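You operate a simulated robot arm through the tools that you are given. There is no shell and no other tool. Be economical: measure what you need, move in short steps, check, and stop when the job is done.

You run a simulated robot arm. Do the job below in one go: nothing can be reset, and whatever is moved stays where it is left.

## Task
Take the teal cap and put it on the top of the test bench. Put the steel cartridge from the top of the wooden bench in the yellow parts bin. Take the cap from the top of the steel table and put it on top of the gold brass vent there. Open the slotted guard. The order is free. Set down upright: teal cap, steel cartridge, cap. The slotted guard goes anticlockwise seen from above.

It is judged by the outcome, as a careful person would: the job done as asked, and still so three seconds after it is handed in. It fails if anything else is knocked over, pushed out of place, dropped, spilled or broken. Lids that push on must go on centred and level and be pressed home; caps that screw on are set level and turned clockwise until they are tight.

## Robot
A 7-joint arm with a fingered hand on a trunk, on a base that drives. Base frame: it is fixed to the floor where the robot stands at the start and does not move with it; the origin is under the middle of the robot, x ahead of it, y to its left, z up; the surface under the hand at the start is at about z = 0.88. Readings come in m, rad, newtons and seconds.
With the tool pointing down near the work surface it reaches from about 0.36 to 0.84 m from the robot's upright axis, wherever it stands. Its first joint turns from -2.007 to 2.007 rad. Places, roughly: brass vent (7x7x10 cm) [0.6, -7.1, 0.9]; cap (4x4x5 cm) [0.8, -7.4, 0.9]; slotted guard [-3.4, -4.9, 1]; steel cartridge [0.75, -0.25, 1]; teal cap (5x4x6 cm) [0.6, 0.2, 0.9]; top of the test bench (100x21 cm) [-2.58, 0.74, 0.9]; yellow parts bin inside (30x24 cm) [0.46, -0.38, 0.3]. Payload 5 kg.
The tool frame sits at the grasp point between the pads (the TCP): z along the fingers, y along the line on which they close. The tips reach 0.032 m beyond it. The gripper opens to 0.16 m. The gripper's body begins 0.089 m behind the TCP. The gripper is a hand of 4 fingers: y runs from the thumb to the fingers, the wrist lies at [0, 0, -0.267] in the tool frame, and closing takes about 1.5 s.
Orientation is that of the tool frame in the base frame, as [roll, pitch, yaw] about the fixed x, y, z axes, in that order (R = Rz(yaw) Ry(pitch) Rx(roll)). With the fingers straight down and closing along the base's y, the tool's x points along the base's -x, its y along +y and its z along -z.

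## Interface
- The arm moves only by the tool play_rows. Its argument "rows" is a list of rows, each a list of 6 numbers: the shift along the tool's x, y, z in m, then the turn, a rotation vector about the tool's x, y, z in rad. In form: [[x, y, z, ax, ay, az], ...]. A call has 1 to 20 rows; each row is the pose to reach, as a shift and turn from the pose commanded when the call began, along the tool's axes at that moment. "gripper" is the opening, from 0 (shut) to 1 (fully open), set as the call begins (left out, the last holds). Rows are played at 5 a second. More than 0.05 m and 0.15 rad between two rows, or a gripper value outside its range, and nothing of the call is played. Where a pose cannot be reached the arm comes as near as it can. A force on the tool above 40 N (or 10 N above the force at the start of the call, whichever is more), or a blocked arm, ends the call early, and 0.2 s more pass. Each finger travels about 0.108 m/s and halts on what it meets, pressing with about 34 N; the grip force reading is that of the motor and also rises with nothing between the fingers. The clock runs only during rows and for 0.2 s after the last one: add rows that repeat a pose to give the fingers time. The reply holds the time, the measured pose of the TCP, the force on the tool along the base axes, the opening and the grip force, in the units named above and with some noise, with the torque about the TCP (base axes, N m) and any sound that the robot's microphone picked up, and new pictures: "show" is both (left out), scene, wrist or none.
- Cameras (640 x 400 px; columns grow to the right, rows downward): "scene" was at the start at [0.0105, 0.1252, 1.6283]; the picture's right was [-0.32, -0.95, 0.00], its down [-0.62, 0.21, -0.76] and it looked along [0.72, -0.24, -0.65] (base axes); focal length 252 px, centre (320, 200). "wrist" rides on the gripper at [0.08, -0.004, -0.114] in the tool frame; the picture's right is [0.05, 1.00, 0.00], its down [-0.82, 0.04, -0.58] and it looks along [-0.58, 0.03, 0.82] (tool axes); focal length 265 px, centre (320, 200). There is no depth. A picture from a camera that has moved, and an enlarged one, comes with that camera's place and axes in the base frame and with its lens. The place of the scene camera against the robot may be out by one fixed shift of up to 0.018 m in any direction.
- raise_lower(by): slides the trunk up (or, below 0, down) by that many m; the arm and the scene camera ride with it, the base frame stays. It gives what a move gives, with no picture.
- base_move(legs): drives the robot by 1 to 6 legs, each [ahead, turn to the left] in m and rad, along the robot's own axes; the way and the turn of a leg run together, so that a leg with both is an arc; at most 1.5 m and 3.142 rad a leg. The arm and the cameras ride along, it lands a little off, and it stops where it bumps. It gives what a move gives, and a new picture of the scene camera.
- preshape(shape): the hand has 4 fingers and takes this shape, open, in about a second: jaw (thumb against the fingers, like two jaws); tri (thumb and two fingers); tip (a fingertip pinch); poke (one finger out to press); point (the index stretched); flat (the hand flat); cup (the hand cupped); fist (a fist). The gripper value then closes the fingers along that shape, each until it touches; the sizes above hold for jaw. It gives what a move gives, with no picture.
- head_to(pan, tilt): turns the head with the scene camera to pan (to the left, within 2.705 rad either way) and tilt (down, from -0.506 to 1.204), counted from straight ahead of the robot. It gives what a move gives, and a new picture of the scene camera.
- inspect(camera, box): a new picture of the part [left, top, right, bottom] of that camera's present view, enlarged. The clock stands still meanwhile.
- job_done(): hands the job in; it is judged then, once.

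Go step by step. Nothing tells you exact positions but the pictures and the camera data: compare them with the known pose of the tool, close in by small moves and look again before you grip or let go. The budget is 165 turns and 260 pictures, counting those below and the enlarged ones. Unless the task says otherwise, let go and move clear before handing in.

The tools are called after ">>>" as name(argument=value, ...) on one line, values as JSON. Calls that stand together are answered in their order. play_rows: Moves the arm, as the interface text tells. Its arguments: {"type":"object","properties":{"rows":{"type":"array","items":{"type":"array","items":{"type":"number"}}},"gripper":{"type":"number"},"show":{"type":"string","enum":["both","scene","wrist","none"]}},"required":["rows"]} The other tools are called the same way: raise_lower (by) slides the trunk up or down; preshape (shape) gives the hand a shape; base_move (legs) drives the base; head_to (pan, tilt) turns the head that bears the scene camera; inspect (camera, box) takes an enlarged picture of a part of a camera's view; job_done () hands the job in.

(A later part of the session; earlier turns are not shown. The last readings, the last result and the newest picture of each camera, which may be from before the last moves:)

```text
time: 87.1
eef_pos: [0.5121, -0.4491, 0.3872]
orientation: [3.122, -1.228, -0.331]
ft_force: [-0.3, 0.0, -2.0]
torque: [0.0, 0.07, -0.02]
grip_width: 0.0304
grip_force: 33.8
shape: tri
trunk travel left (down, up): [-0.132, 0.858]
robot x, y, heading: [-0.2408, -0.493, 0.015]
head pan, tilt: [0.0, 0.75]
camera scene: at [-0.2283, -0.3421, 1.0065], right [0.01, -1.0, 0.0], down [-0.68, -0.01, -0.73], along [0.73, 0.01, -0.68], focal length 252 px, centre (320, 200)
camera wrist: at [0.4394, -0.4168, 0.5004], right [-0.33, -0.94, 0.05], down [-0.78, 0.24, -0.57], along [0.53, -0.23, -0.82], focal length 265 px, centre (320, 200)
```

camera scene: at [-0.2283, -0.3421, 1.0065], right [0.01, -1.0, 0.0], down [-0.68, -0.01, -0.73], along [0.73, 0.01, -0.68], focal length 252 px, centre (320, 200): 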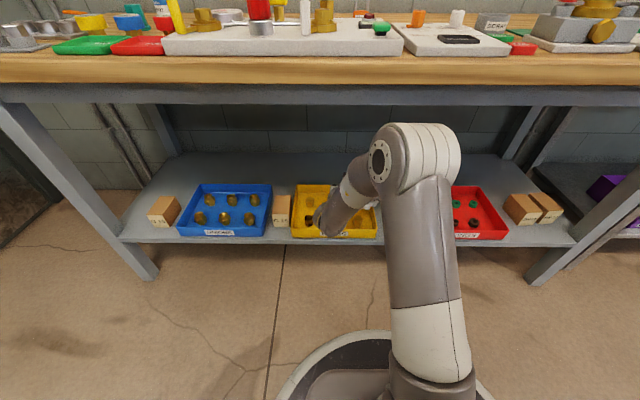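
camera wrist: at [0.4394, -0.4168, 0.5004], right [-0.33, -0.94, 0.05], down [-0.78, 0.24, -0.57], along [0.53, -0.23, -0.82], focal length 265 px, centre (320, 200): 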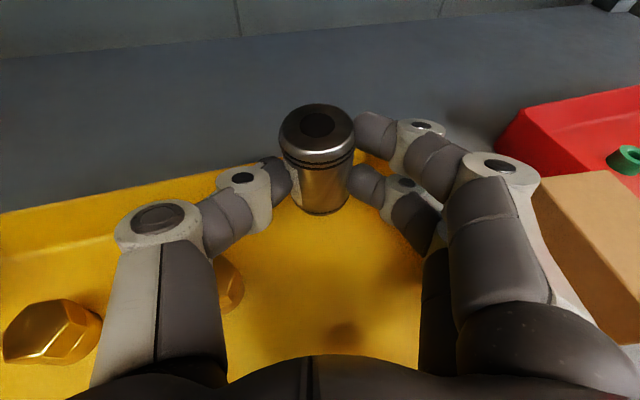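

Height margins over the neighbouring plug look thin at this yaw. I'll raise slightly, yaw 10° more, and aim the cartridge at about (0.55, -0.47).

>>> raise_lower(by=0.03)

>>> play_rows(rows=[[0.0015, 0.002, 0.004, -0.08, 0, 0.0285], [0.003, 0.0044, 0.0084, -0.16, 0, 0.057], [0.003, 0.0044, 0.0084, -0.16, 0, 0.057]], show="none")

>>> raise_lower(by=-0.05)

>>> play_rows(rows=[[0, 0, 0, 0, 0, 0]], show="wrist")

```text
time: 87.8
eef_pos: [0.5116, -0.4484, 0.4154]
orientation: [3.124, -1.229, -0.331]
ft_force: [0.3, -0.2, -2.4]
torque: [0.02, 0.06, 0.01]
grip_width: 0.0303
grip_force: 34.4
shape: tri
trunk travel left (down, up): [-0.162, 0.828]
robot x, y, heading: [-0.2406, -0.4913, 0.013]
head pan, tilt: [0.0, 0.75]
```

```text
time: 88.6
eef_pos: [0.5195, -0.4556, 0.4166]
orientation: [3.125, -1.231, -0.501]
ft_force: [0.6, 0.0, -3.1]
torque: [0.02, 0.05, 0.03]
grip_width: 0.0302
grip_force: 34.3
shape: tri
trunk travel left (down, up): [-0.162, 0.828]
robot x, y, heading: [-0.2389, -0.4964, 0.017]
head pan, tilt: [0.0, 0.75]
```

```text
time: 89.4
eef_pos: [0.5232, -0.4525, 0.3805]
orientation: [3.112, -1.253, -0.478]
ft_force: [2.7, 0.6, 4.0]
torque: [-0.5, 0.44, 0.25]
grip_width: 0.03
grip_force: 34.2
shape: tri
trunk travel left (down, up): [-0.115, 0.875]
robot x, y, heading: [-0.2389, -0.4951, 0.016]
head pan, tilt: [0.0, 0.75]
stopped: the force on the tool passed its limit at 46 N (the readings are from after the stop); the commanded pose is now the measured one
```

```text
time: 89.8
eef_pos: [0.5226, -0.4532, 0.3815]
orientation: [3.111, -1.253, -0.481]
ft_force: [3.4, 1.2, 5.0]
torque: [-0.47, 0.54, 0.22]
grip_width: 0.03
grip_force: 33.8
shape: tri
trunk travel left (down, up): [-0.115, 0.875]
robot x, y, heading: [-0.2392, -0.4959, 0.015]
head pan, tilt: [0.0, 0.75]
camera wrist: at [0.4551, -0.4079, 0.493], right [-0.47, -0.88, 0.06], down [-0.72, 0.35, -0.59], along [0.5, -0.32, -0.8], focal length 265 px, centre (320, 200)
```

wrist: 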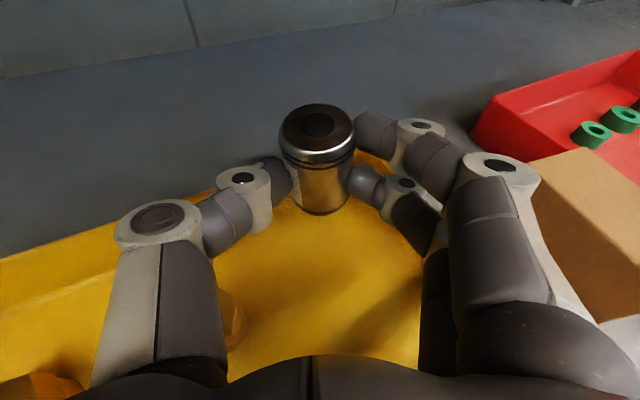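

There is contact again on the low right side of the hand, probably the folded ring finger over the front-right plug. I'll raise and back out to check the plugs and see exactly where that finger is.

>>> raise_lower(by=0.08)

>>> base_move(legs=[[-0.35, 0]])

>>> inspect(camera="scene", box=[280, 140, 400, 215])

>>> inspect(camera="wrist", box=[0, 0, 640, 220])

```text
time: 91.0
eef_pos: [0.5233, -0.4535, 0.4603]
orientation: [3.111, -1.253, -0.482]
ft_force: [0.3, -0.1, -2.5]
torque: [0.04, 0.05, 0.0]
grip_width: 0.0303
grip_force: 34.0
shape: tri
trunk travel left (down, up): [-0.195, 0.795]
robot x, y, heading: [-0.2395, -0.4966, 0.014]
head pan, tilt: [0.0, 0.75]
```

```text
time: 93.2
eef_pos: [0.1758, -0.4585, 0.4599]
orientation: [3.112, -1.254, -0.482]
ft_force: [-0.2, 0.0, -2.9]
torque: [0.03, 0.05, 0.03]
grip_width: 0.0302
grip_force: 34.1
shape: tri
trunk travel left (down, up): [-0.195, 0.795]
robot x, y, heading: [-0.5863, -0.502, 0.012]
head pan, tilt: [0.0, 0.75]
camera scene: at [-0.5769, -0.3466, 1.07], right [0.01, -1.0, 0.0], down [-0.68, -0.01, -0.73], along [0.73, 0.01, -0.68], focal length 252 px, centre (320, 200)
```

scene: 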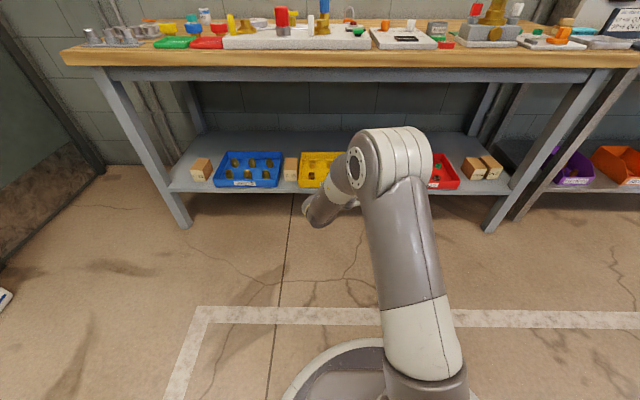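

```text
5.33 times, centred on (340, 178) of scene
camera zoom: at [-0.5769, -0.3466, 1.07], right [0.01, -1.0, 0.0], down [-0.68, -0.01, -0.73], along [0.73, 0.01, -0.68], focal length 1346 px, centre (213, 320)
```

zoom: 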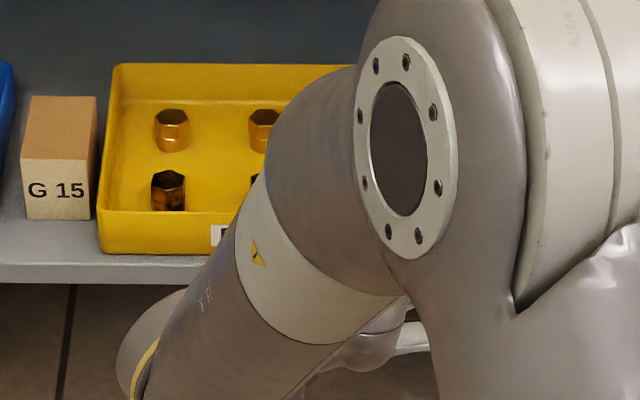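

```text
1.00 times, centred on (320, 110) of wrist (not enlarged: the box is as wide or as high as the picture)
camera zoom: at [0.1065, -0.4133, 0.5726], right [-0.47, -0.88, 0.06], down [-0.72, 0.35, -0.59], along [0.5, -0.32, -0.8], focal length 265 px, centre (320, 290)
```

zoom: 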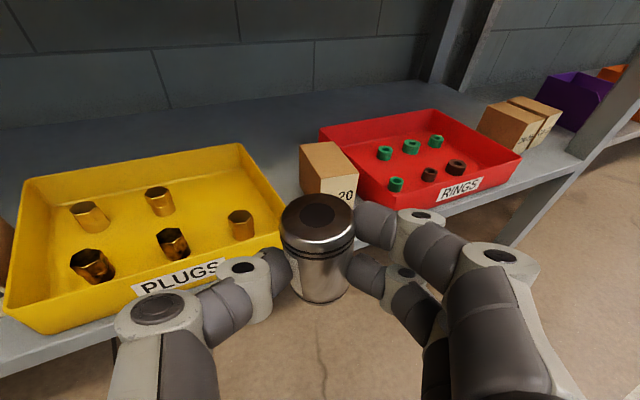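

The plugs are undisturbed. I'll change plan: this grip can't go low enough beside the plugs, so I'll stand the cartridge upright at a free table edge, regrasp it from straight above, then place it with a vertical hand. I'll raise the trunk and look at the test bench behind me.

>>> raise_lower(by=0.4)

>>> raise_lower(by=0.17)

>>> head_to(pan=2.5, tilt=0.4)

```text
time: 97.1
eef_pos: [0.1761, -0.4583, 0.8597]
orientation: [3.11, -1.251, -0.481]
ft_force: [0.3, 0.3, -1.9]
torque: [0.05, 0.08, -0.01]
grip_width: 0.0306
grip_force: 33.5
shape: tri
trunk travel left (down, up): [-0.595, 0.395]
robot x, y, heading: [-0.5896, -0.4987, 0.01]
head pan, tilt: [0.0, 0.75]
```

```text
time: 99.0
eef_pos: [0.1756, -0.4588, 1.0288]
orientation: [3.114, -1.252, -0.482]
ft_force: [0.9, 0.1, -2.6]
torque: [0.02, 0.06, -0.03]
grip_width: 0.0299
grip_force: 34.1
shape: tri
trunk travel left (down, up): [-0.765, 0.225]
robot x, y, heading: [-0.586, -0.5024, 0.011]
head pan, tilt: [0.0, 0.75]
```

```text
time: 101.3
eef_pos: [0.1757, -0.4589, 1.0307]
orientation: [3.113, -1.252, -0.48]
ft_force: [0.3, -0.5, -2.2]
torque: [0.04, 0.07, -0.02]
grip_width: 0.0303
grip_force: 33.9
shape: tri
trunk travel left (down, up): [-0.765, 0.225]
robot x, y, heading: [-0.5882, -0.4991, 0.015]
head pan, tilt: [2.499, 0.4]
camera scene: at [-0.7344, -0.293, 1.6711], right [0.59, 0.81, 0.0], down [0.31, -0.23, -0.92], along [-0.74, 0.54, -0.39], focal length 252 px, centre (320, 200)
```

scene: 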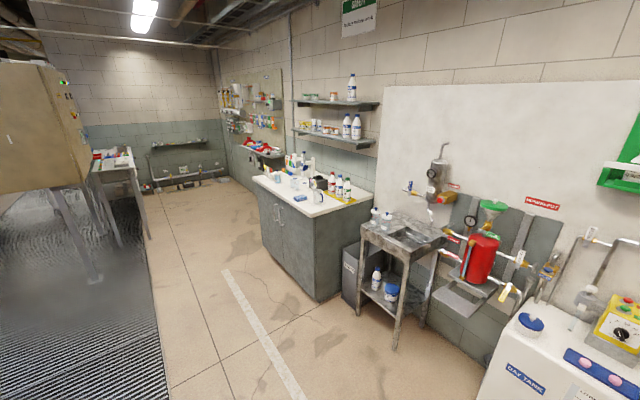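

>>> inspect(camera="scene", box=[230, 130, 400, 240])

>>> inspect(camera="scene", box=[340, 180, 480, 290])

```text
3.64 times, centred on (315, 185) of scene
camera zoom: at [-0.7344, -0.293, 1.6711], right [0.59, 0.81, 0.0], down [0.31, -0.23, -0.92], along [-0.74, 0.54, -0.39], focal length 918 px, centre (338, 254)
```

zoom: 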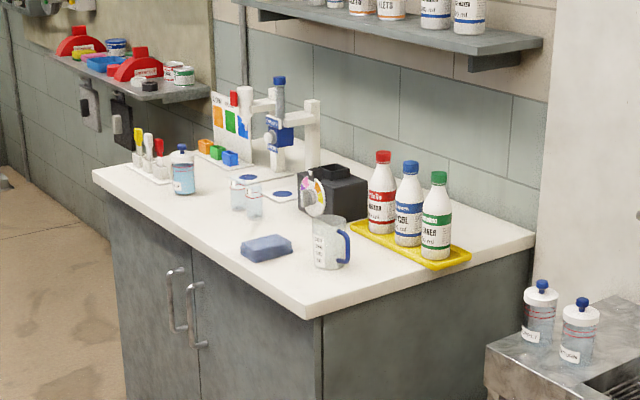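

```text
3.64 times, centred on (410, 235) of scene
camera zoom: at [-0.7344, -0.293, 1.6711], right [0.59, 0.81, 0.0], down [0.31, -0.23, -0.92], along [-0.74, 0.54, -0.39], focal length 918 px, centre (-7, 73)
```

zoom: 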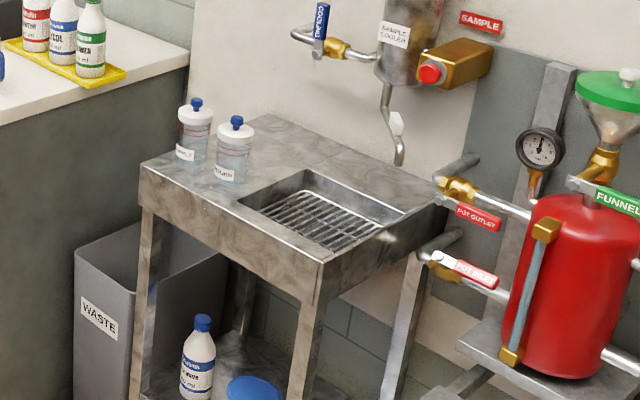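

The test bench is the white-topped counter, with its front edge along y≈0.56 facing -y and free strip space around x≈-2.5. I'll drive there with the cartridge.

>>> base_move(legs=[[0, -3.13], [1.5, 0], [0.39, 0], [0, -1.571]])

>>> head_to(pan=0.3, tilt=0.6)

```text
time: 121.9
eef_pos: [-2.5314, 0.2274, 1.0317]
orientation: [3.112, -1.251, 1.109]
ft_force: [-0.4, -0.8, -2.9]
torque: [-0.06, 0.03, -0.01]
grip_width: 0.0295
grip_force: 34.1
shape: tri
trunk travel left (down, up): [-0.765, 0.225]
robot x, y, heading: [-2.4766, -0.5355, 1.601]
head pan, tilt: [2.499, 0.4]
camera scene: at [-2.6935, -0.6797, 1.6711], right [-0.82, 0.57, 0.0], down [0.22, 0.32, -0.92], along [-0.53, -0.76, -0.39], focal length 252 px, centre (320, 200)
```

scene: 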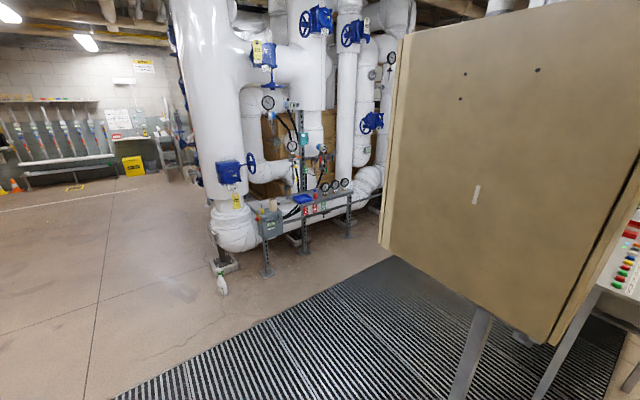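

```text
time: 123.9
eef_pos: [-2.5327, 0.2281, 1.0295]
orientation: [3.112, -1.252, 1.108]
ft_force: [0.3, -0.3, -3.0]
torque: [-0.11, 0.04, 0.02]
grip_width: 0.0293
grip_force: 34.3
shape: tri
trunk travel left (down, up): [-0.765, 0.225]
robot x, y, heading: [-2.4802, -0.535, 1.607]
head pan, tilt: [0.3, 0.6]
camera scene: at [-2.6695, -0.5203, 1.6528], right [0.95, 0.33, 0.0], down [0.18, -0.53, -0.82], along [-0.27, 0.78, -0.57], focal length 252 px, centre (320, 200)
```

scene: 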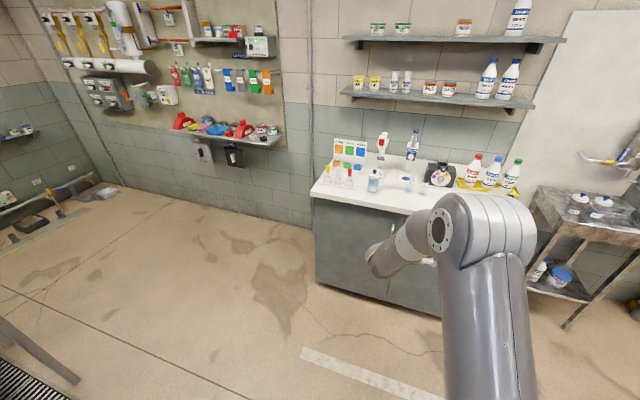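

>>> play_rows(rows=[[0, 0, 0, 0, 0, 0]], show="wrist")

>>> inspect(camera="scene", box=[300, 130, 460, 240])

```text
time: 124.3
eef_pos: [-2.5315, 0.2285, 1.0309]
orientation: [3.111, -1.251, 1.11]
ft_force: [0.9, -0.2, -2.3]
torque: [-0.08, 0.03, 0.01]
grip_width: 0.0295
grip_force: 33.9
shape: tri
trunk travel left (down, up): [-0.765, 0.225]
robot x, y, heading: [-2.4749, -0.5339, 1.604]
head pan, tilt: [0.3, 0.6]
camera wrist: at [-2.5743, 0.1572, 1.1424], right [0.89, -0.46, 0.06], down [-0.34, -0.73, -0.59], along [0.31, 0.51, -0.8], focal length 265 px, centre (320, 200)
```

wrist: 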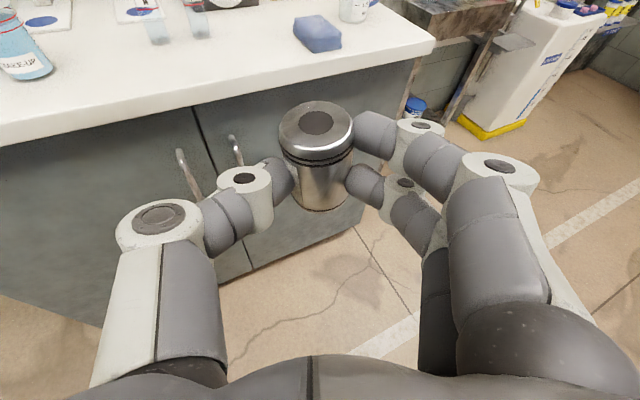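

```text
3.64 times, centred on (380, 185) of scene
camera zoom: at [-2.6694, -0.5203, 1.6528], right [0.95, 0.33, 0.0], down [0.18, -0.53, -0.82], along [-0.27, 0.78, -0.57], focal length 918 px, centre (102, 254)
```

zoom: 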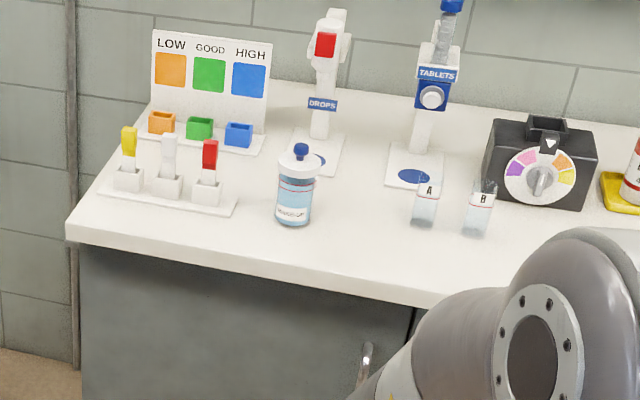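

The front edge is at y≈0.55, and the strip around (-2.52, 0.61) is free. I'll drive in and then lower.

>>> base_move(legs=[[0.35, 0]])

>>> raise_lower(by=-0.06)

>>> play_rows(rows=[[0, 0, 0, 0, 0, 0]], show="wrist")

```text
time: 126.6
eef_pos: [-2.5442, 0.5805, 1.0294]
orientation: [3.11, -1.252, 1.112]
ft_force: [0.1, -0.7, -2.8]
torque: [-0.05, 0.05, 0.01]
grip_width: 0.0296
grip_force: 33.7
shape: tri
trunk travel left (down, up): [-0.765, 0.225]
robot x, y, heading: [-2.4893, -0.1858, 1.609]
head pan, tilt: [0.3, 0.6]
camera scene: at [-2.6812, -0.1668, 1.6528], right [0.94, 0.33, 0.0], down [0.19, -0.53, -0.82], along [-0.27, 0.78, -0.57], focal length 252 px, centre (320, 200)
```

scene: 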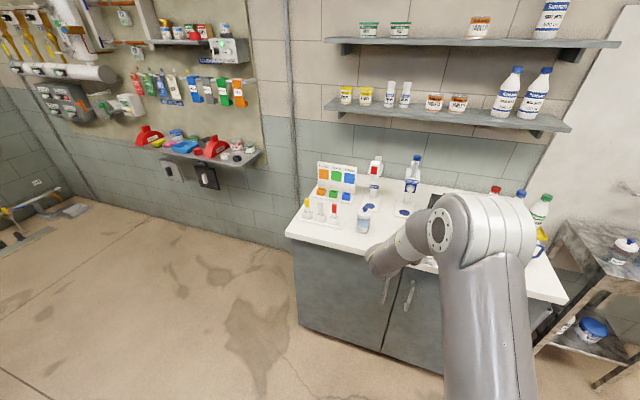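

```text
time: 127.6
eef_pos: [-2.5447, 0.5803, 0.9708]
orientation: [3.111, -1.252, 1.111]
ft_force: [-0.3, 0.5, -2.6]
torque: [-0.1, 0.04, -0.01]
grip_width: 0.0295
grip_force: 34.1
shape: tri
trunk travel left (down, up): [-0.705, 0.285]
robot x, y, heading: [-2.4906, -0.1828, 1.607]
head pan, tilt: [0.3, 0.6]
```

```text
time: 128.0
eef_pos: [-2.5454, 0.58, 0.9704]
orientation: [3.111, -1.251, 1.109]
ft_force: [0.4, 0.0, -3.3]
torque: [-0.09, 0.06, 0.01]
grip_width: 0.0295
grip_force: 33.7
shape: tri
trunk travel left (down, up): [-0.705, 0.285]
robot x, y, heading: [-2.4849, -0.1848, 1.597]
head pan, tilt: [0.3, 0.6]
camera wrist: at [-2.5875, 0.5101, 1.0824], right [0.89, -0.45, 0.06], down [-0.34, -0.73, -0.59], along [0.31, 0.51, -0.8], focal length 265 px, centre (320, 200)
```

wrist: 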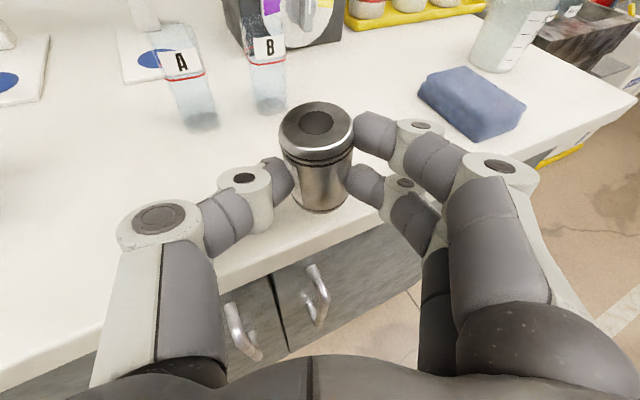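

>>> play_rows(rows=[[0, 0, 0, 0, -0.03, 0], [0, 0, 0, 0, -0.03, 0]], show="none")

>>> raise_lower(by=-0.022)

>>> raise_lower(by=-0.008)

>>> play_rows(rows=[[0, 0, 0, 0, 0, 0]], show="wrist")

```text
time: 128.6
eef_pos: [-2.5454, 0.58, 0.9694]
orientation: [3.115, -1.222, 1.11]
ft_force: [0.4, -0.6, -1.6]
torque: [-0.03, 0.06, 0.0]
grip_width: 0.0295
grip_force: 34.4
shape: tri
trunk travel left (down, up): [-0.705, 0.285]
robot x, y, heading: [-2.4886, -0.181, 1.603]
head pan, tilt: [0.3, 0.6]
```

```text
time: 129.3
eef_pos: [-2.5456, 0.5799, 0.9481]
orientation: [3.114, -1.22, 1.108]
ft_force: [0.3, 0.1, -2.7]
torque: [-0.07, 0.05, 0.01]
grip_width: 0.0297
grip_force: 33.8
shape: tri
trunk travel left (down, up): [-0.683, 0.307]
robot x, y, heading: [-2.4876, -0.1823, 1.607]
head pan, tilt: [0.3, 0.6]
```

```text
time: 129.9
eef_pos: [-2.5453, 0.5812, 0.9406]
orientation: [3.114, -1.222, 1.107]
ft_force: [0.4, -0.6, -2.0]
torque: [-0.08, 0.01, -0.03]
grip_width: 0.0295
grip_force: 33.5
shape: tri
trunk travel left (down, up): [-0.675, 0.315]
robot x, y, heading: [-2.486, -0.1824, 1.606]
head pan, tilt: [0.3, 0.6]
```

```text
time: 130.3
eef_pos: [-2.5455, 0.5811, 0.9393]
orientation: [3.115, -1.222, 1.109]
ft_force: [0.5, -0.1, -2.5]
torque: [-0.1, 0.06, 0.03]
grip_width: 0.0294
grip_force: 33.8
shape: tri
trunk travel left (down, up): [-0.675, 0.315]
robot x, y, heading: [-2.4899, -0.1793, 1.606]
head pan, tilt: [0.3, 0.6]
camera wrist: at [-2.5861, 0.513, 1.055], right [0.89, -0.45, 0.06], down [-0.34, -0.75, -0.57], along [0.3, 0.49, -0.82], focal length 265 px, centre (320, 200)
```

wrist: 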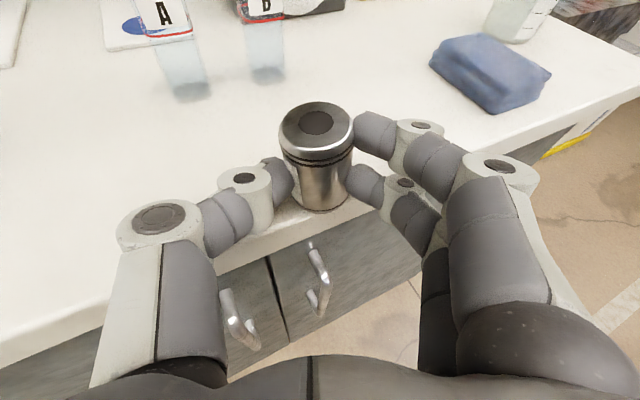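

I need to check where the counter's true top edge lies relative to the cartridge base.

>>> inspect(camera="wrist", box=[210, 120, 420, 280])

>>> inspect(camera="wrist", box=[0, 150, 240, 400])

```text
2.50 times, centred on (315, 200) of wrist
camera zoom: at [-2.5861, 0.513, 1.055], right [0.89, -0.45, 0.06], down [-0.34, -0.75, -0.57], along [0.3, 0.49, -0.82], focal length 664 px, centre (332, 200)
```

zoom: 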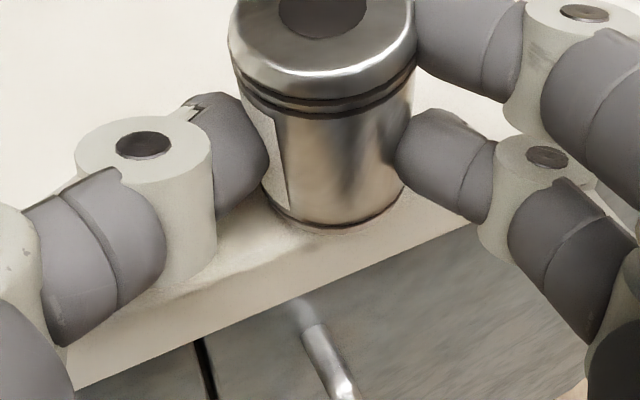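

```text
1.60 times, centred on (120, 275) of wrist
camera zoom: at [-2.5861, 0.513, 1.055], right [0.89, -0.45, 0.06], down [-0.34, -0.75, -0.57], along [0.3, 0.49, -0.82], focal length 425 px, centre (640, 80)
```

zoom: 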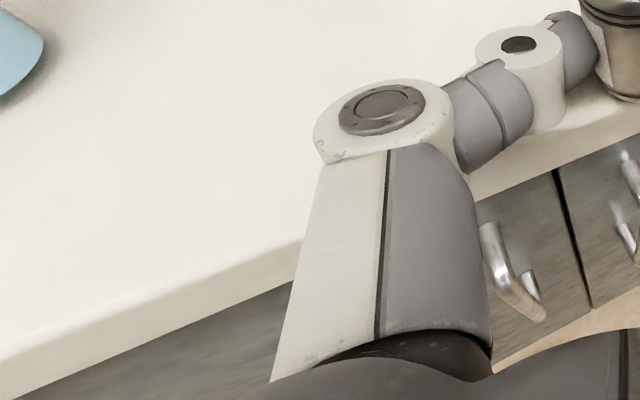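

The base is close to the edge, so I'll move 4 cm further in before setting it down.

>>> play_rows(rows=[[0.006, -0.009, 0.0168, 0, 0, 0], [0.0123, -0.0179, 0.0336, 0, 0, 0], [0.0123, -0.0179, 0.0336, 0, 0, 0]], show="wrist")

>>> inspect(camera="wrist", box=[210, 120, 420, 280])

```text
time: 131.1
eef_pos: [-2.5438, 0.6207, 0.9402]
orientation: [3.114, -1.221, 1.109]
ft_force: [-0.7, -1.3, -2.3]
torque: [-0.1, -0.01, -0.02]
grip_width: 0.0295
grip_force: 34.0
shape: tri
trunk travel left (down, up): [-0.675, 0.315]
robot x, y, heading: [-2.4891, -0.1826, 1.604]
head pan, tilt: [0.3, 0.6]
camera wrist: at [-2.5848, 0.553, 1.055], right [0.89, -0.45, 0.06], down [-0.34, -0.75, -0.57], along [0.3, 0.49, -0.82], focal length 265 px, centre (320, 200)
```

wrist: 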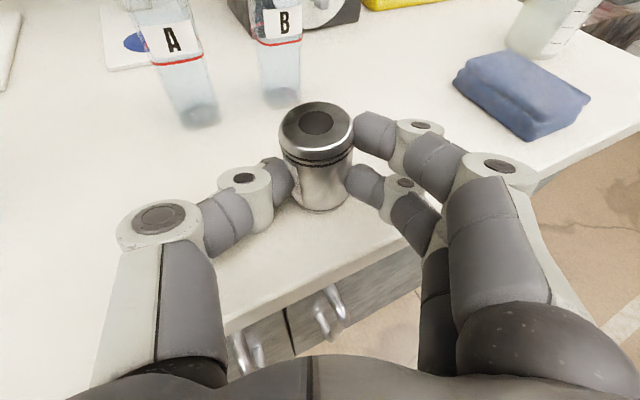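

```text
2.50 times, centred on (315, 200) of wrist
camera zoom: at [-2.5848, 0.553, 1.055], right [0.89, -0.45, 0.06], down [-0.34, -0.75, -0.57], along [0.3, 0.49, -0.82], focal length 664 px, centre (332, 200)
```

zoom: 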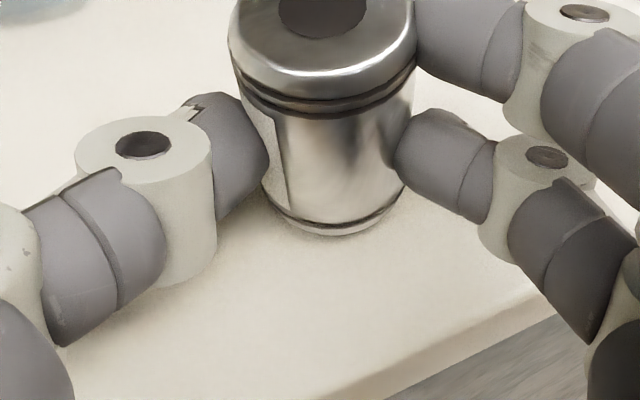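

It's well inside now, so I'll lower in small steps to contact.

>>> raise_lower(by=-0.005)

>>> raise_lower(by=-0.004)

>>> raise_lower(by=-0.003)

```text
time: 131.6
eef_pos: [-2.5445, 0.6201, 0.9352]
orientation: [3.115, -1.221, 1.109]
ft_force: [0.2, -1.3, -1.2]
torque: [-0.06, 0.05, -0.02]
grip_width: 0.0294
grip_force: 33.8
shape: tri
trunk travel left (down, up): [-0.67, 0.32]
robot x, y, heading: [-2.4891, -0.1825, 1.608]
head pan, tilt: [0.3, 0.6]
```

```text
time: 132.1
eef_pos: [-2.5435, 0.6212, 0.9347]
orientation: [3.117, -1.226, 1.105]
ft_force: [1.1, -0.8, 11.1]
torque: [0.29, 0.03, -0.02]
grip_width: 0.0295
grip_force: 34.5
shape: tri
trunk travel left (down, up): [-0.666, 0.324]
robot x, y, heading: [-2.4864, -0.1817, 1.606]
head pan, tilt: [0.3, 0.6]
```

```text
time: 132.7
eef_pos: [-2.5432, 0.6193, 0.9334]
orientation: [3.12, -1.23, 1.101]
ft_force: [0.4, 0.1, 27.2]
torque: [0.7, 0.1, -0.03]
grip_width: 0.0299
grip_force: 34.0
shape: tri
trunk travel left (down, up): [-0.663, 0.327]
robot x, y, heading: [-2.4898, -0.1845, 1.602]
head pan, tilt: [0.3, 0.6]
```

The cartridge base is on the counter: the contact torque points to the cartridge. I'll ease back 3 mm and open gently.

>>> raise_lower(by=0.003)

>>> play_rows(rows=[[0, 0, 0, 0, 0, 0], [0, 0, 0, 0, 0, 0], [0, 0, 0, 0, 0, 0]], gripper=0.4, show="wrist")

```text
time: 133.2
eef_pos: [-2.5431, 0.6196, 0.9339]
orientation: [3.118, -1.227, 1.105]
ft_force: [-0.2, 2.3, 25.1]
torque: [0.71, 0.09, -0.03]
grip_width: 0.0298
grip_force: 33.8
shape: tri
trunk travel left (down, up): [-0.666, 0.324]
robot x, y, heading: [-2.4888, -0.1839, 1.607]
head pan, tilt: [0.3, 0.6]
```

```text
time: 134.0
eef_pos: [-2.5445, 0.619, 0.9312]
orientation: [3.115, -1.222, 1.109]
ft_force: [-0.2, -0.3, -0.2]
torque: [0.0, 0.01, -0.01]
grip_width: 0.0633
grip_force: 0.0
shape: tri
trunk travel left (down, up): [-0.666, 0.324]
robot x, y, heading: [-2.4888, -0.1783, 1.606]
head pan, tilt: [0.3, 0.6]
camera wrist: at [-2.5848, 0.5523, 1.0452], right [0.89, -0.45, 0.06], down [-0.34, -0.75, -0.57], along [0.3, 0.48, -0.82], focal length 265 px, centre (320, 200)
```

wrist: 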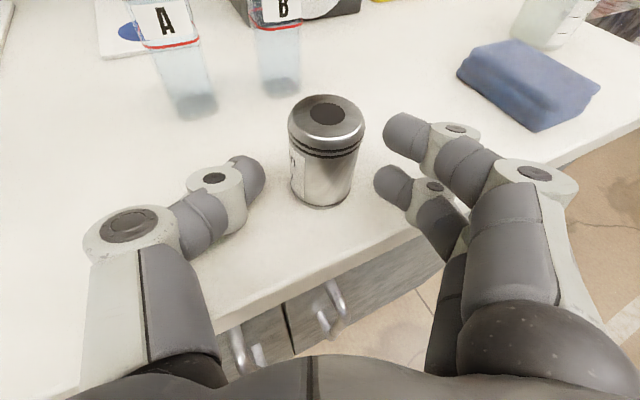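

The cartridge stands upright on the counter. I'll retreat along the hand axis and make the hand vertical.

>>> play_rows(rows=[[0, 0, -0.03, 0, 0, 0], [0, 0, -0.07, 0, 0, 0], [0, 0, -0.11, 0, 0, 0], [0, 0, -0.15, 0, 0, 0], [0, 0, -0.18, 0, 0, 0]], show="wrist")

>>> raise_lower(by=0.12)

```text
time: 135.2
eef_pos: [-2.6235, 0.4702, 0.9929]
orientation: [3.111, -1.223, 1.109]
ft_force: [-0.6, -0.4, -0.2]
torque: [0.0, -0.05, 0.0]
grip_width: 0.0634
grip_force: 0.0
shape: tri
trunk travel left (down, up): [-0.666, 0.324]
robot x, y, heading: [-2.4869, -0.1801, 1.606]
head pan, tilt: [0.3, 0.6]
camera wrist: at [-2.6648, 0.403, 1.1076], right [0.89, -0.45, 0.06], down [-0.34, -0.75, -0.57], along [0.3, 0.49, -0.82], focal length 265 px, centre (320, 200)
```

wrist: 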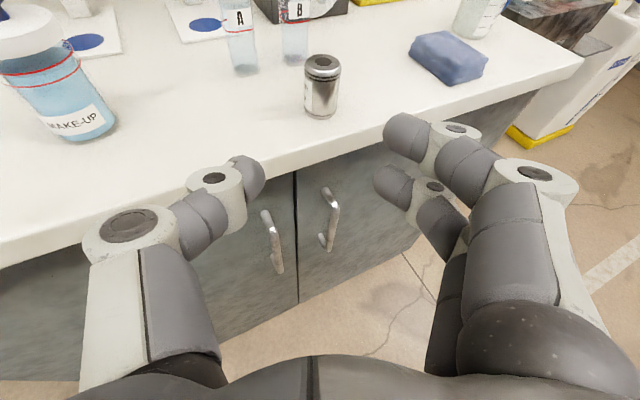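

```text
time: 136.7
eef_pos: [-2.6249, 0.4718, 1.114]
orientation: [3.112, -1.221, 1.107]
ft_force: [-0.5, 0.0, 0.0]
torque: [-0.01, -0.02, 0.02]
grip_width: 0.0632
grip_force: 0.1
shape: tri
trunk travel left (down, up): [-0.786, 0.204]
robot x, y, heading: [-2.4851, -0.1826, 1.606]
head pan, tilt: [0.3, 0.6]
```

The cartridge base is at about (-2.524, 0.656) on a counter at z≈0.897. I'll turn the hand vertical and use the jaw shape.

>>> play_rows(rows=[[0, 0, 0, 0, -0.14, 0], [0, 0, 0, 0, -0.28, 0], [0, 0, 0, 0, -0.42, 0], [0, 0, 0, 0, -0.56, 0], [0, 0, 0, 0, -0.7, 0], [0, 0, 0, 0, -0.84, 0], [0, 0, 0, 0, -0.98, 0], [0, 0, 0, 0, -1.12, 0], [0, 0, 0, 0, -1.222, 0], [0, 0, 0, 0, -1.222, 0]], show="none")

>>> preshape(shape="jaw")

>>> play_rows(rows=[[0, 0, 0, 0, 0, 0]])

```text
time: 138.9
eef_pos: [-2.6234, 0.4719, 1.1142]
orientation: [3.132, -0.001, 1.081]
ft_force: [-1.0, 0.1, 0.6]
torque: [0.02, -0.01, -0.03]
grip_width: 0.0637
grip_force: 0.1
shape: tri
trunk travel left (down, up): [-0.786, 0.204]
robot x, y, heading: [-2.4845, -0.1863, 1.606]
head pan, tilt: [0.3, 0.6]
```

```text
time: 139.8
eef_pos: [-2.6243, 0.4708, 1.113]
orientation: [3.133, -0.001, 1.081]
ft_force: [-0.3, 0.3, -0.3]
torque: [-0.02, 0.0, 0.02]
grip_width: 0.1597
grip_force: 0.0
shape: jaw
trunk travel left (down, up): [-0.786, 0.204]
robot x, y, heading: [-2.4846, -0.1786, 1.606]
head pan, tilt: [0.3, 0.6]
```

```text
time: 140.2
eef_pos: [-2.6237, 0.4705, 1.1128]
orientation: [3.133, 0.001, 1.083]
ft_force: [-0.2, -0.6, -1.6]
torque: [0.01, 0.01, -0.04]
grip_width: 0.1597
grip_force: 0.1
shape: jaw
trunk travel left (down, up): [-0.786, 0.204]
robot x, y, heading: [-2.49, -0.1809, 1.603]
head pan, tilt: [0.3, 0.6]
camera scene: at [-2.6811, -0.1679, 1.6738], right [0.94, 0.33, 0.0], down [0.19, -0.53, -0.82], along [-0.27, 0.78, -0.57], focal length 252 px, centre (320, 200)
camera wrist: at [-2.5899, 0.5447, 1.227], right [0.91, -0.42, 0.01], down [-0.35, -0.74, 0.58], along [-0.24, -0.53, -0.82], focal length 265 px, centre (320, 200)
```

scene: 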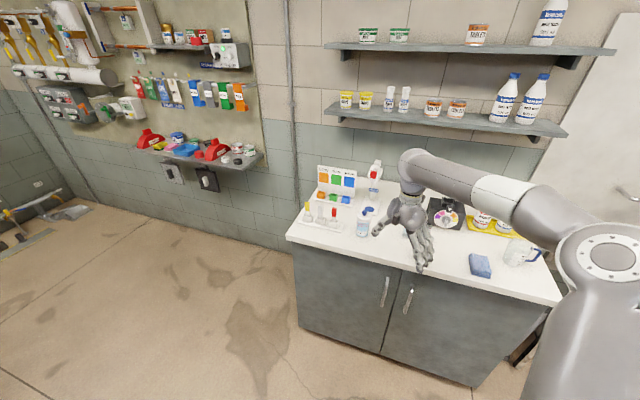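
wrist: 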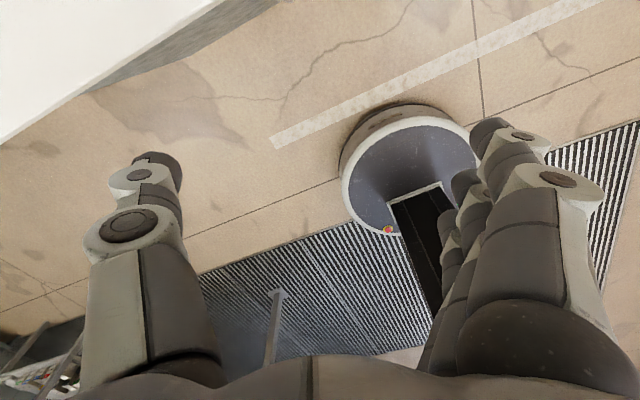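

>>> play_rows(rows=[[0.045, 0, 0, 0, 0, 0], [0.09, 0, 0, 0, 0, 0], [0.135, 0, 0.01, 0, 0, 0], [0.18, 0, 0.03, 0, 0, 0], [0.211, 0.0013, 0.05, 0, 0, 0], [0.211, 0.0013, 0.05, 0, 0, 0]], gripper=0.65)

```text
time: 141.6
eef_pos: [-2.5266, 0.6456, 1.0608]
orientation: [3.129, 0.0, 1.085]
ft_force: [-0.7, 0.7, 0.5]
torque: [-0.04, -0.11, 0.02]
grip_width: 0.1041
grip_force: 0.0
shape: jaw
out of reach, approached as far as the arm can: row 5, 6
trunk travel left (down, up): [-0.786, 0.204]
robot x, y, heading: [-2.4885, -0.184, 1.608]
head pan, tilt: [0.3, 0.6]
camera scene: at [-2.6833, -0.1669, 1.6735], right [0.94, 0.33, 0.0], down [0.19, -0.53, -0.82], along [-0.27, 0.78, -0.57], focal length 252 px, centre (320, 200)
camera wrist: at [-2.4931, 0.7177, 1.1753], right [0.91, -0.42, 0.01], down [-0.35, -0.74, 0.58], along [-0.23, -0.53, -0.82], focal length 265 px, centre (320, 200)
```

scene: 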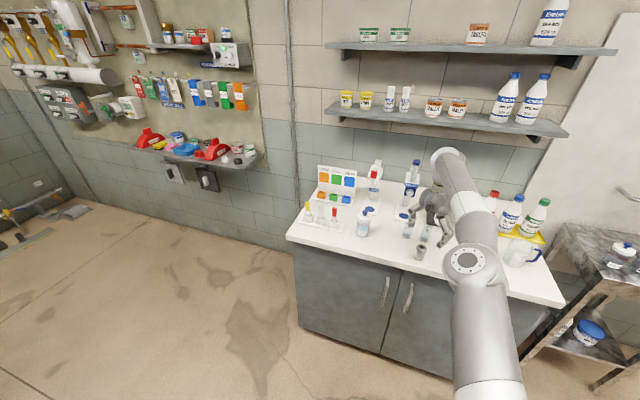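
wrist: 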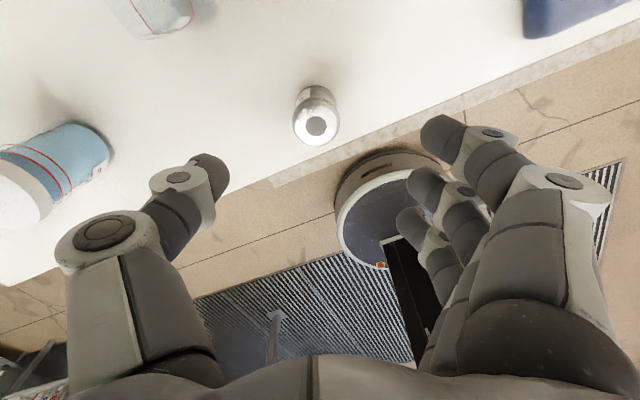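

The reach is at its limit here. I'll retract the hand 8 cm and drive 8 cm closer.

>>> play_rows(rows=[[-0.035, 0.019, 0, 0, 0, 0], [-0.071, 0.0375, 0, 0, 0, 0], [-0.071, 0.0375, 0, 0, 0, 0]], show="none")

>>> base_move(legs=[[0.09, 0]])

>>> play_rows(rows=[[0, 0, 0, 0, 0, 0]], show="wrist")

```text
time: 142.4
eef_pos: [-2.5241, 0.5628, 1.0605]
orientation: [3.135, -0.001, 1.082]
ft_force: [0.5, -0.1, 0.4]
torque: [-0.04, 0.01, 0.0]
grip_width: 0.1039
grip_force: 0.0
shape: jaw
trunk travel left (down, up): [-0.786, 0.204]
robot x, y, heading: [-2.4871, -0.1816, 1.598]
head pan, tilt: [0.3, 0.6]
```

```text
time: 143.5
eef_pos: [-2.528, 0.6559, 1.0589]
orientation: [3.131, 0.001, 1.082]
ft_force: [0.7, -1.1, -0.3]
torque: [-0.02, 0.01, 0.04]
grip_width: 0.1043
grip_force: 0.0
shape: jaw
trunk travel left (down, up): [-0.786, 0.204]
robot x, y, heading: [-2.4917, -0.089, 1.605]
head pan, tilt: [0.3, 0.6]
camera scene: at [-2.6842, -0.0747, 1.6738], right [0.94, 0.33, 0.0], down [0.19, -0.53, -0.82], along [-0.27, 0.78, -0.57], focal length 252 px, centre (320, 200)
```

scene: 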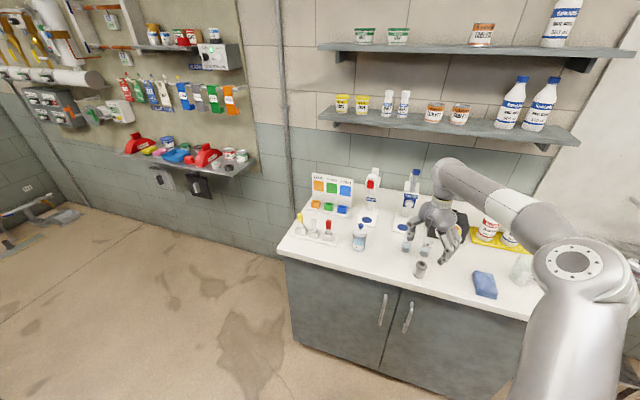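

```text
time: 143.9
eef_pos: [-2.5287, 0.6543, 1.0603]
orientation: [3.134, -0.001, 1.083]
ft_force: [0.9, 0.5, -1.0]
torque: [0.0, 0.01, 0.0]
grip_width: 0.1043
grip_force: 0.0
shape: jaw
trunk travel left (down, up): [-0.786, 0.204]
robot x, y, heading: [-2.4945, -0.0955, 1.603]
head pan, tilt: [0.3, 0.6]
camera wrist: at [-2.4938, 0.7285, 1.1748], right [0.91, -0.42, 0.01], down [-0.35, -0.74, 0.58], along [-0.24, -0.53, -0.82], focal length 265 px, centre (320, 200)
```

wrist: 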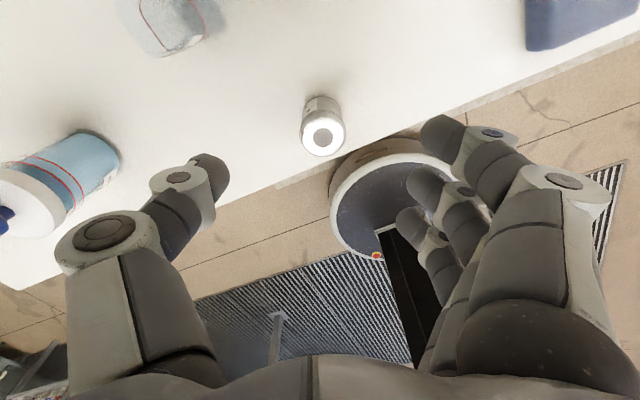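

>>> play_rows(rows=[[-0.0055, 0.005, 0.04, 0, 0, 0], [-0.0055, 0.005, 0.08, 0, 0, 0], [-0.0055, 0.005, 0.11, 0, 0, 0], [-0.0055, 0.005, 0.125, 0, 0, 0], [-0.0055, 0.005, 0.125, 0, 0, 0]], show="wrist")

```text
time: 145.1
eef_pos: [-2.5236, 0.6462, 0.9364]
orientation: [3.132, 0.0, 1.081]
ft_force: [0.3, 0.5, -0.6]
torque: [0.02, -0.02, 0.0]
grip_width: 0.1043
grip_force: 0.0
shape: jaw
trunk travel left (down, up): [-0.786, 0.204]
robot x, y, heading: [-2.4898, -0.0916, 1.604]
head pan, tilt: [0.3, 0.6]
camera wrist: at [-2.4903, 0.72, 1.0502], right [0.91, -0.42, 0.01], down [-0.35, -0.74, 0.58], along [-0.24, -0.53, -0.82], focal length 265 px, centre (320, 200)
```

wrist: 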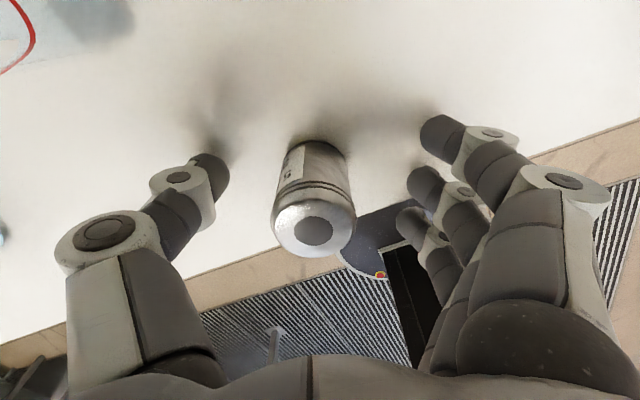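

>>> play_rows(rows=[[0.006, 0, 0.002, 0, 0, 0]], show="none")

>>> play_rows(rows=[[0, 0, 0, 0, 0, 0], [0, 0, 0, 0, 0, 0], [0, 0, 0, 0, 0, 0], [0, 0, 0, 0, 0, 0], [0, 0, 0, 0, 0, 0], [0, 0, 0, 0, 0, 0], [0, 0, 0, 0, 0, 0]], gripper=0.1, show="wrist")

```text
time: 145.5
eef_pos: [-2.5229, 0.6523, 0.9347]
orientation: [3.132, 0.001, 1.08]
ft_force: [-0.1, -0.7, 0.5]
torque: [-0.04, -0.01, -0.02]
grip_width: 0.1041
grip_force: 0.0
shape: jaw
trunk travel left (down, up): [-0.786, 0.204]
robot x, y, heading: [-2.4882, -0.0907, 1.603]
head pan, tilt: [0.3, 0.6]
```

```text
time: 147.1
eef_pos: [-2.5213, 0.6523, 0.9347]
orientation: [3.133, 0.001, 1.082]
ft_force: [-0.4, 0.3, 1.0]
torque: [-0.03, 0.0, -0.04]
grip_width: 0.019
grip_force: 34.0
shape: jaw
trunk travel left (down, up): [-0.786, 0.204]
robot x, y, heading: [-2.4893, -0.0916, 1.608]
head pan, tilt: [0.3, 0.6]
camera wrist: at [-2.488, 0.7255, 1.0485], right [0.91, -0.42, 0.01], down [-0.35, -0.74, 0.58], along [-0.24, -0.53, -0.82], focal length 265 px, centre (320, 200)
```

wrist: 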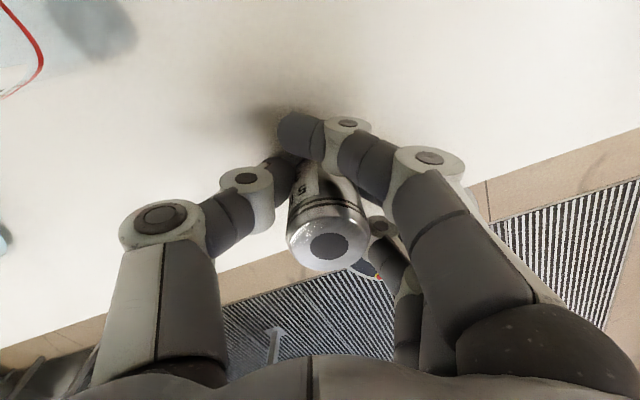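

The cartridge is caged between the fingers. I'll do a test lift of a couple of centimetres.

>>> play_rows(rows=[[0, 0, -0.008, 0, 0, 0], [0, 0, -0.02, 0, 0, 0], [0, 0, -0.02, 0, 0, 0]], show="both")

>>> inspect(camera="scene", box=[380, 200, 480, 290])

```text
time: 147.9
eef_pos: [-2.5203, 0.6528, 0.9549]
orientation: [3.133, -0.001, 1.083]
ft_force: [0.1, 0.4, -2.3]
torque: [0.03, -0.04, 0.0]
grip_width: 0.0184
grip_force: 33.8
shape: jaw
trunk travel left (down, up): [-0.786, 0.204]
robot x, y, heading: [-2.4922, -0.0913, 1.607]
head pan, tilt: [0.3, 0.6]
camera scene: at [-2.6842, -0.0763, 1.6738], right [0.94, 0.33, 0.0], down [0.19, -0.53, -0.82], along [-0.27, 0.78, -0.57], focal length 252 px, centre (320, 200)
camera wrist: at [-2.4877, 0.7257, 1.0682], right [0.91, -0.42, 0.01], down [-0.35, -0.74, 0.58], along [-0.24, -0.53, -0.82], focal length 265 px, centre (320, 200)
```

scene: 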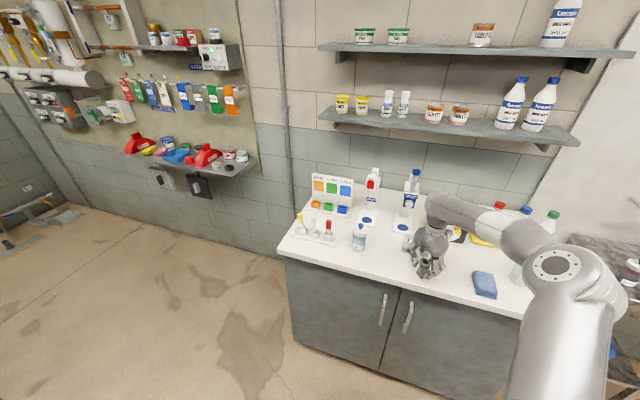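
wrist: 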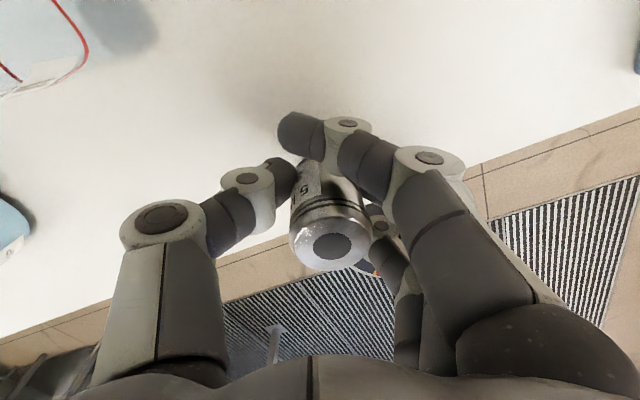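

```text
4.44 times, centred on (430, 245) of scene
camera zoom: at [-2.6842, -0.0763, 1.6738], right [0.94, 0.33, 0.0], down [0.19, -0.53, -0.82], along [-0.27, 0.78, -0.57], focal length 1122 px, centre (-169, 0)
```

zoom: 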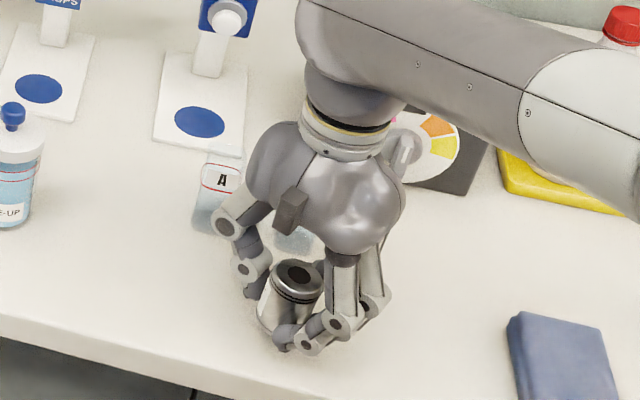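

It's held securely and lifted. I'll raise it, back out, and drive back toward the bin.

>>> raise_lower(by=0.12)

>>> base_move(legs=[[-0.45, 0], [0, -1.605], [1.45, 0]])

>>> inspect(camera="wrist", box=[200, 100, 440, 300])

```text
time: 149.4
eef_pos: [-2.5229, 0.651, 1.0735]
orientation: [3.132, -0.001, 1.08]
ft_force: [-0.8, -0.5, -2.1]
torque: [0.03, 0.02, 0.0]
grip_width: 0.0184
grip_force: 33.9
shape: jaw
trunk travel left (down, up): [-0.906, 0.084]
robot x, y, heading: [-2.4917, -0.0913, 1.607]
head pan, tilt: [0.3, 0.6]
```

```text
time: 162.9
eef_pos: [-0.265, -0.5386, 1.0734]
orientation: [3.132, -0.001, -0.521]
ft_force: [0.5, 0.4, -3.7]
torque: [0.0, 0.0, 0.0]
grip_width: 0.0185
grip_force: 33.9
shape: jaw
trunk travel left (down, up): [-0.906, 0.084]
robot x, y, heading: [-1.0121, -0.5439, 0.0]
head pan, tilt: [0.3, 0.6]
camera scene: at [-0.9935, -0.3663, 1.7938], right [0.3, -0.96, 0.0], down [-0.54, -0.17, -0.82], along [0.79, 0.24, -0.57], focal length 252 px, centre (320, 200)
```

scene: 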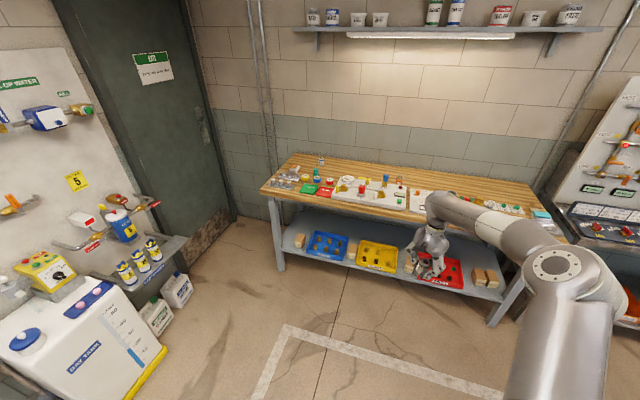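

```text
2.00 times, centred on (320, 200) of wrist
camera zoom: at [-0.1918, -0.5738, 1.1879], right [-0.45, -0.89, 0.01], down [-0.72, 0.37, 0.58], along [-0.52, 0.26, -0.82], focal length 531 px, centre (320, 200)
```

zoom: 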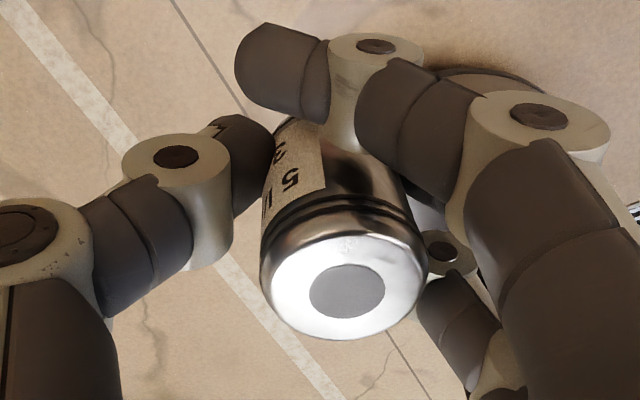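

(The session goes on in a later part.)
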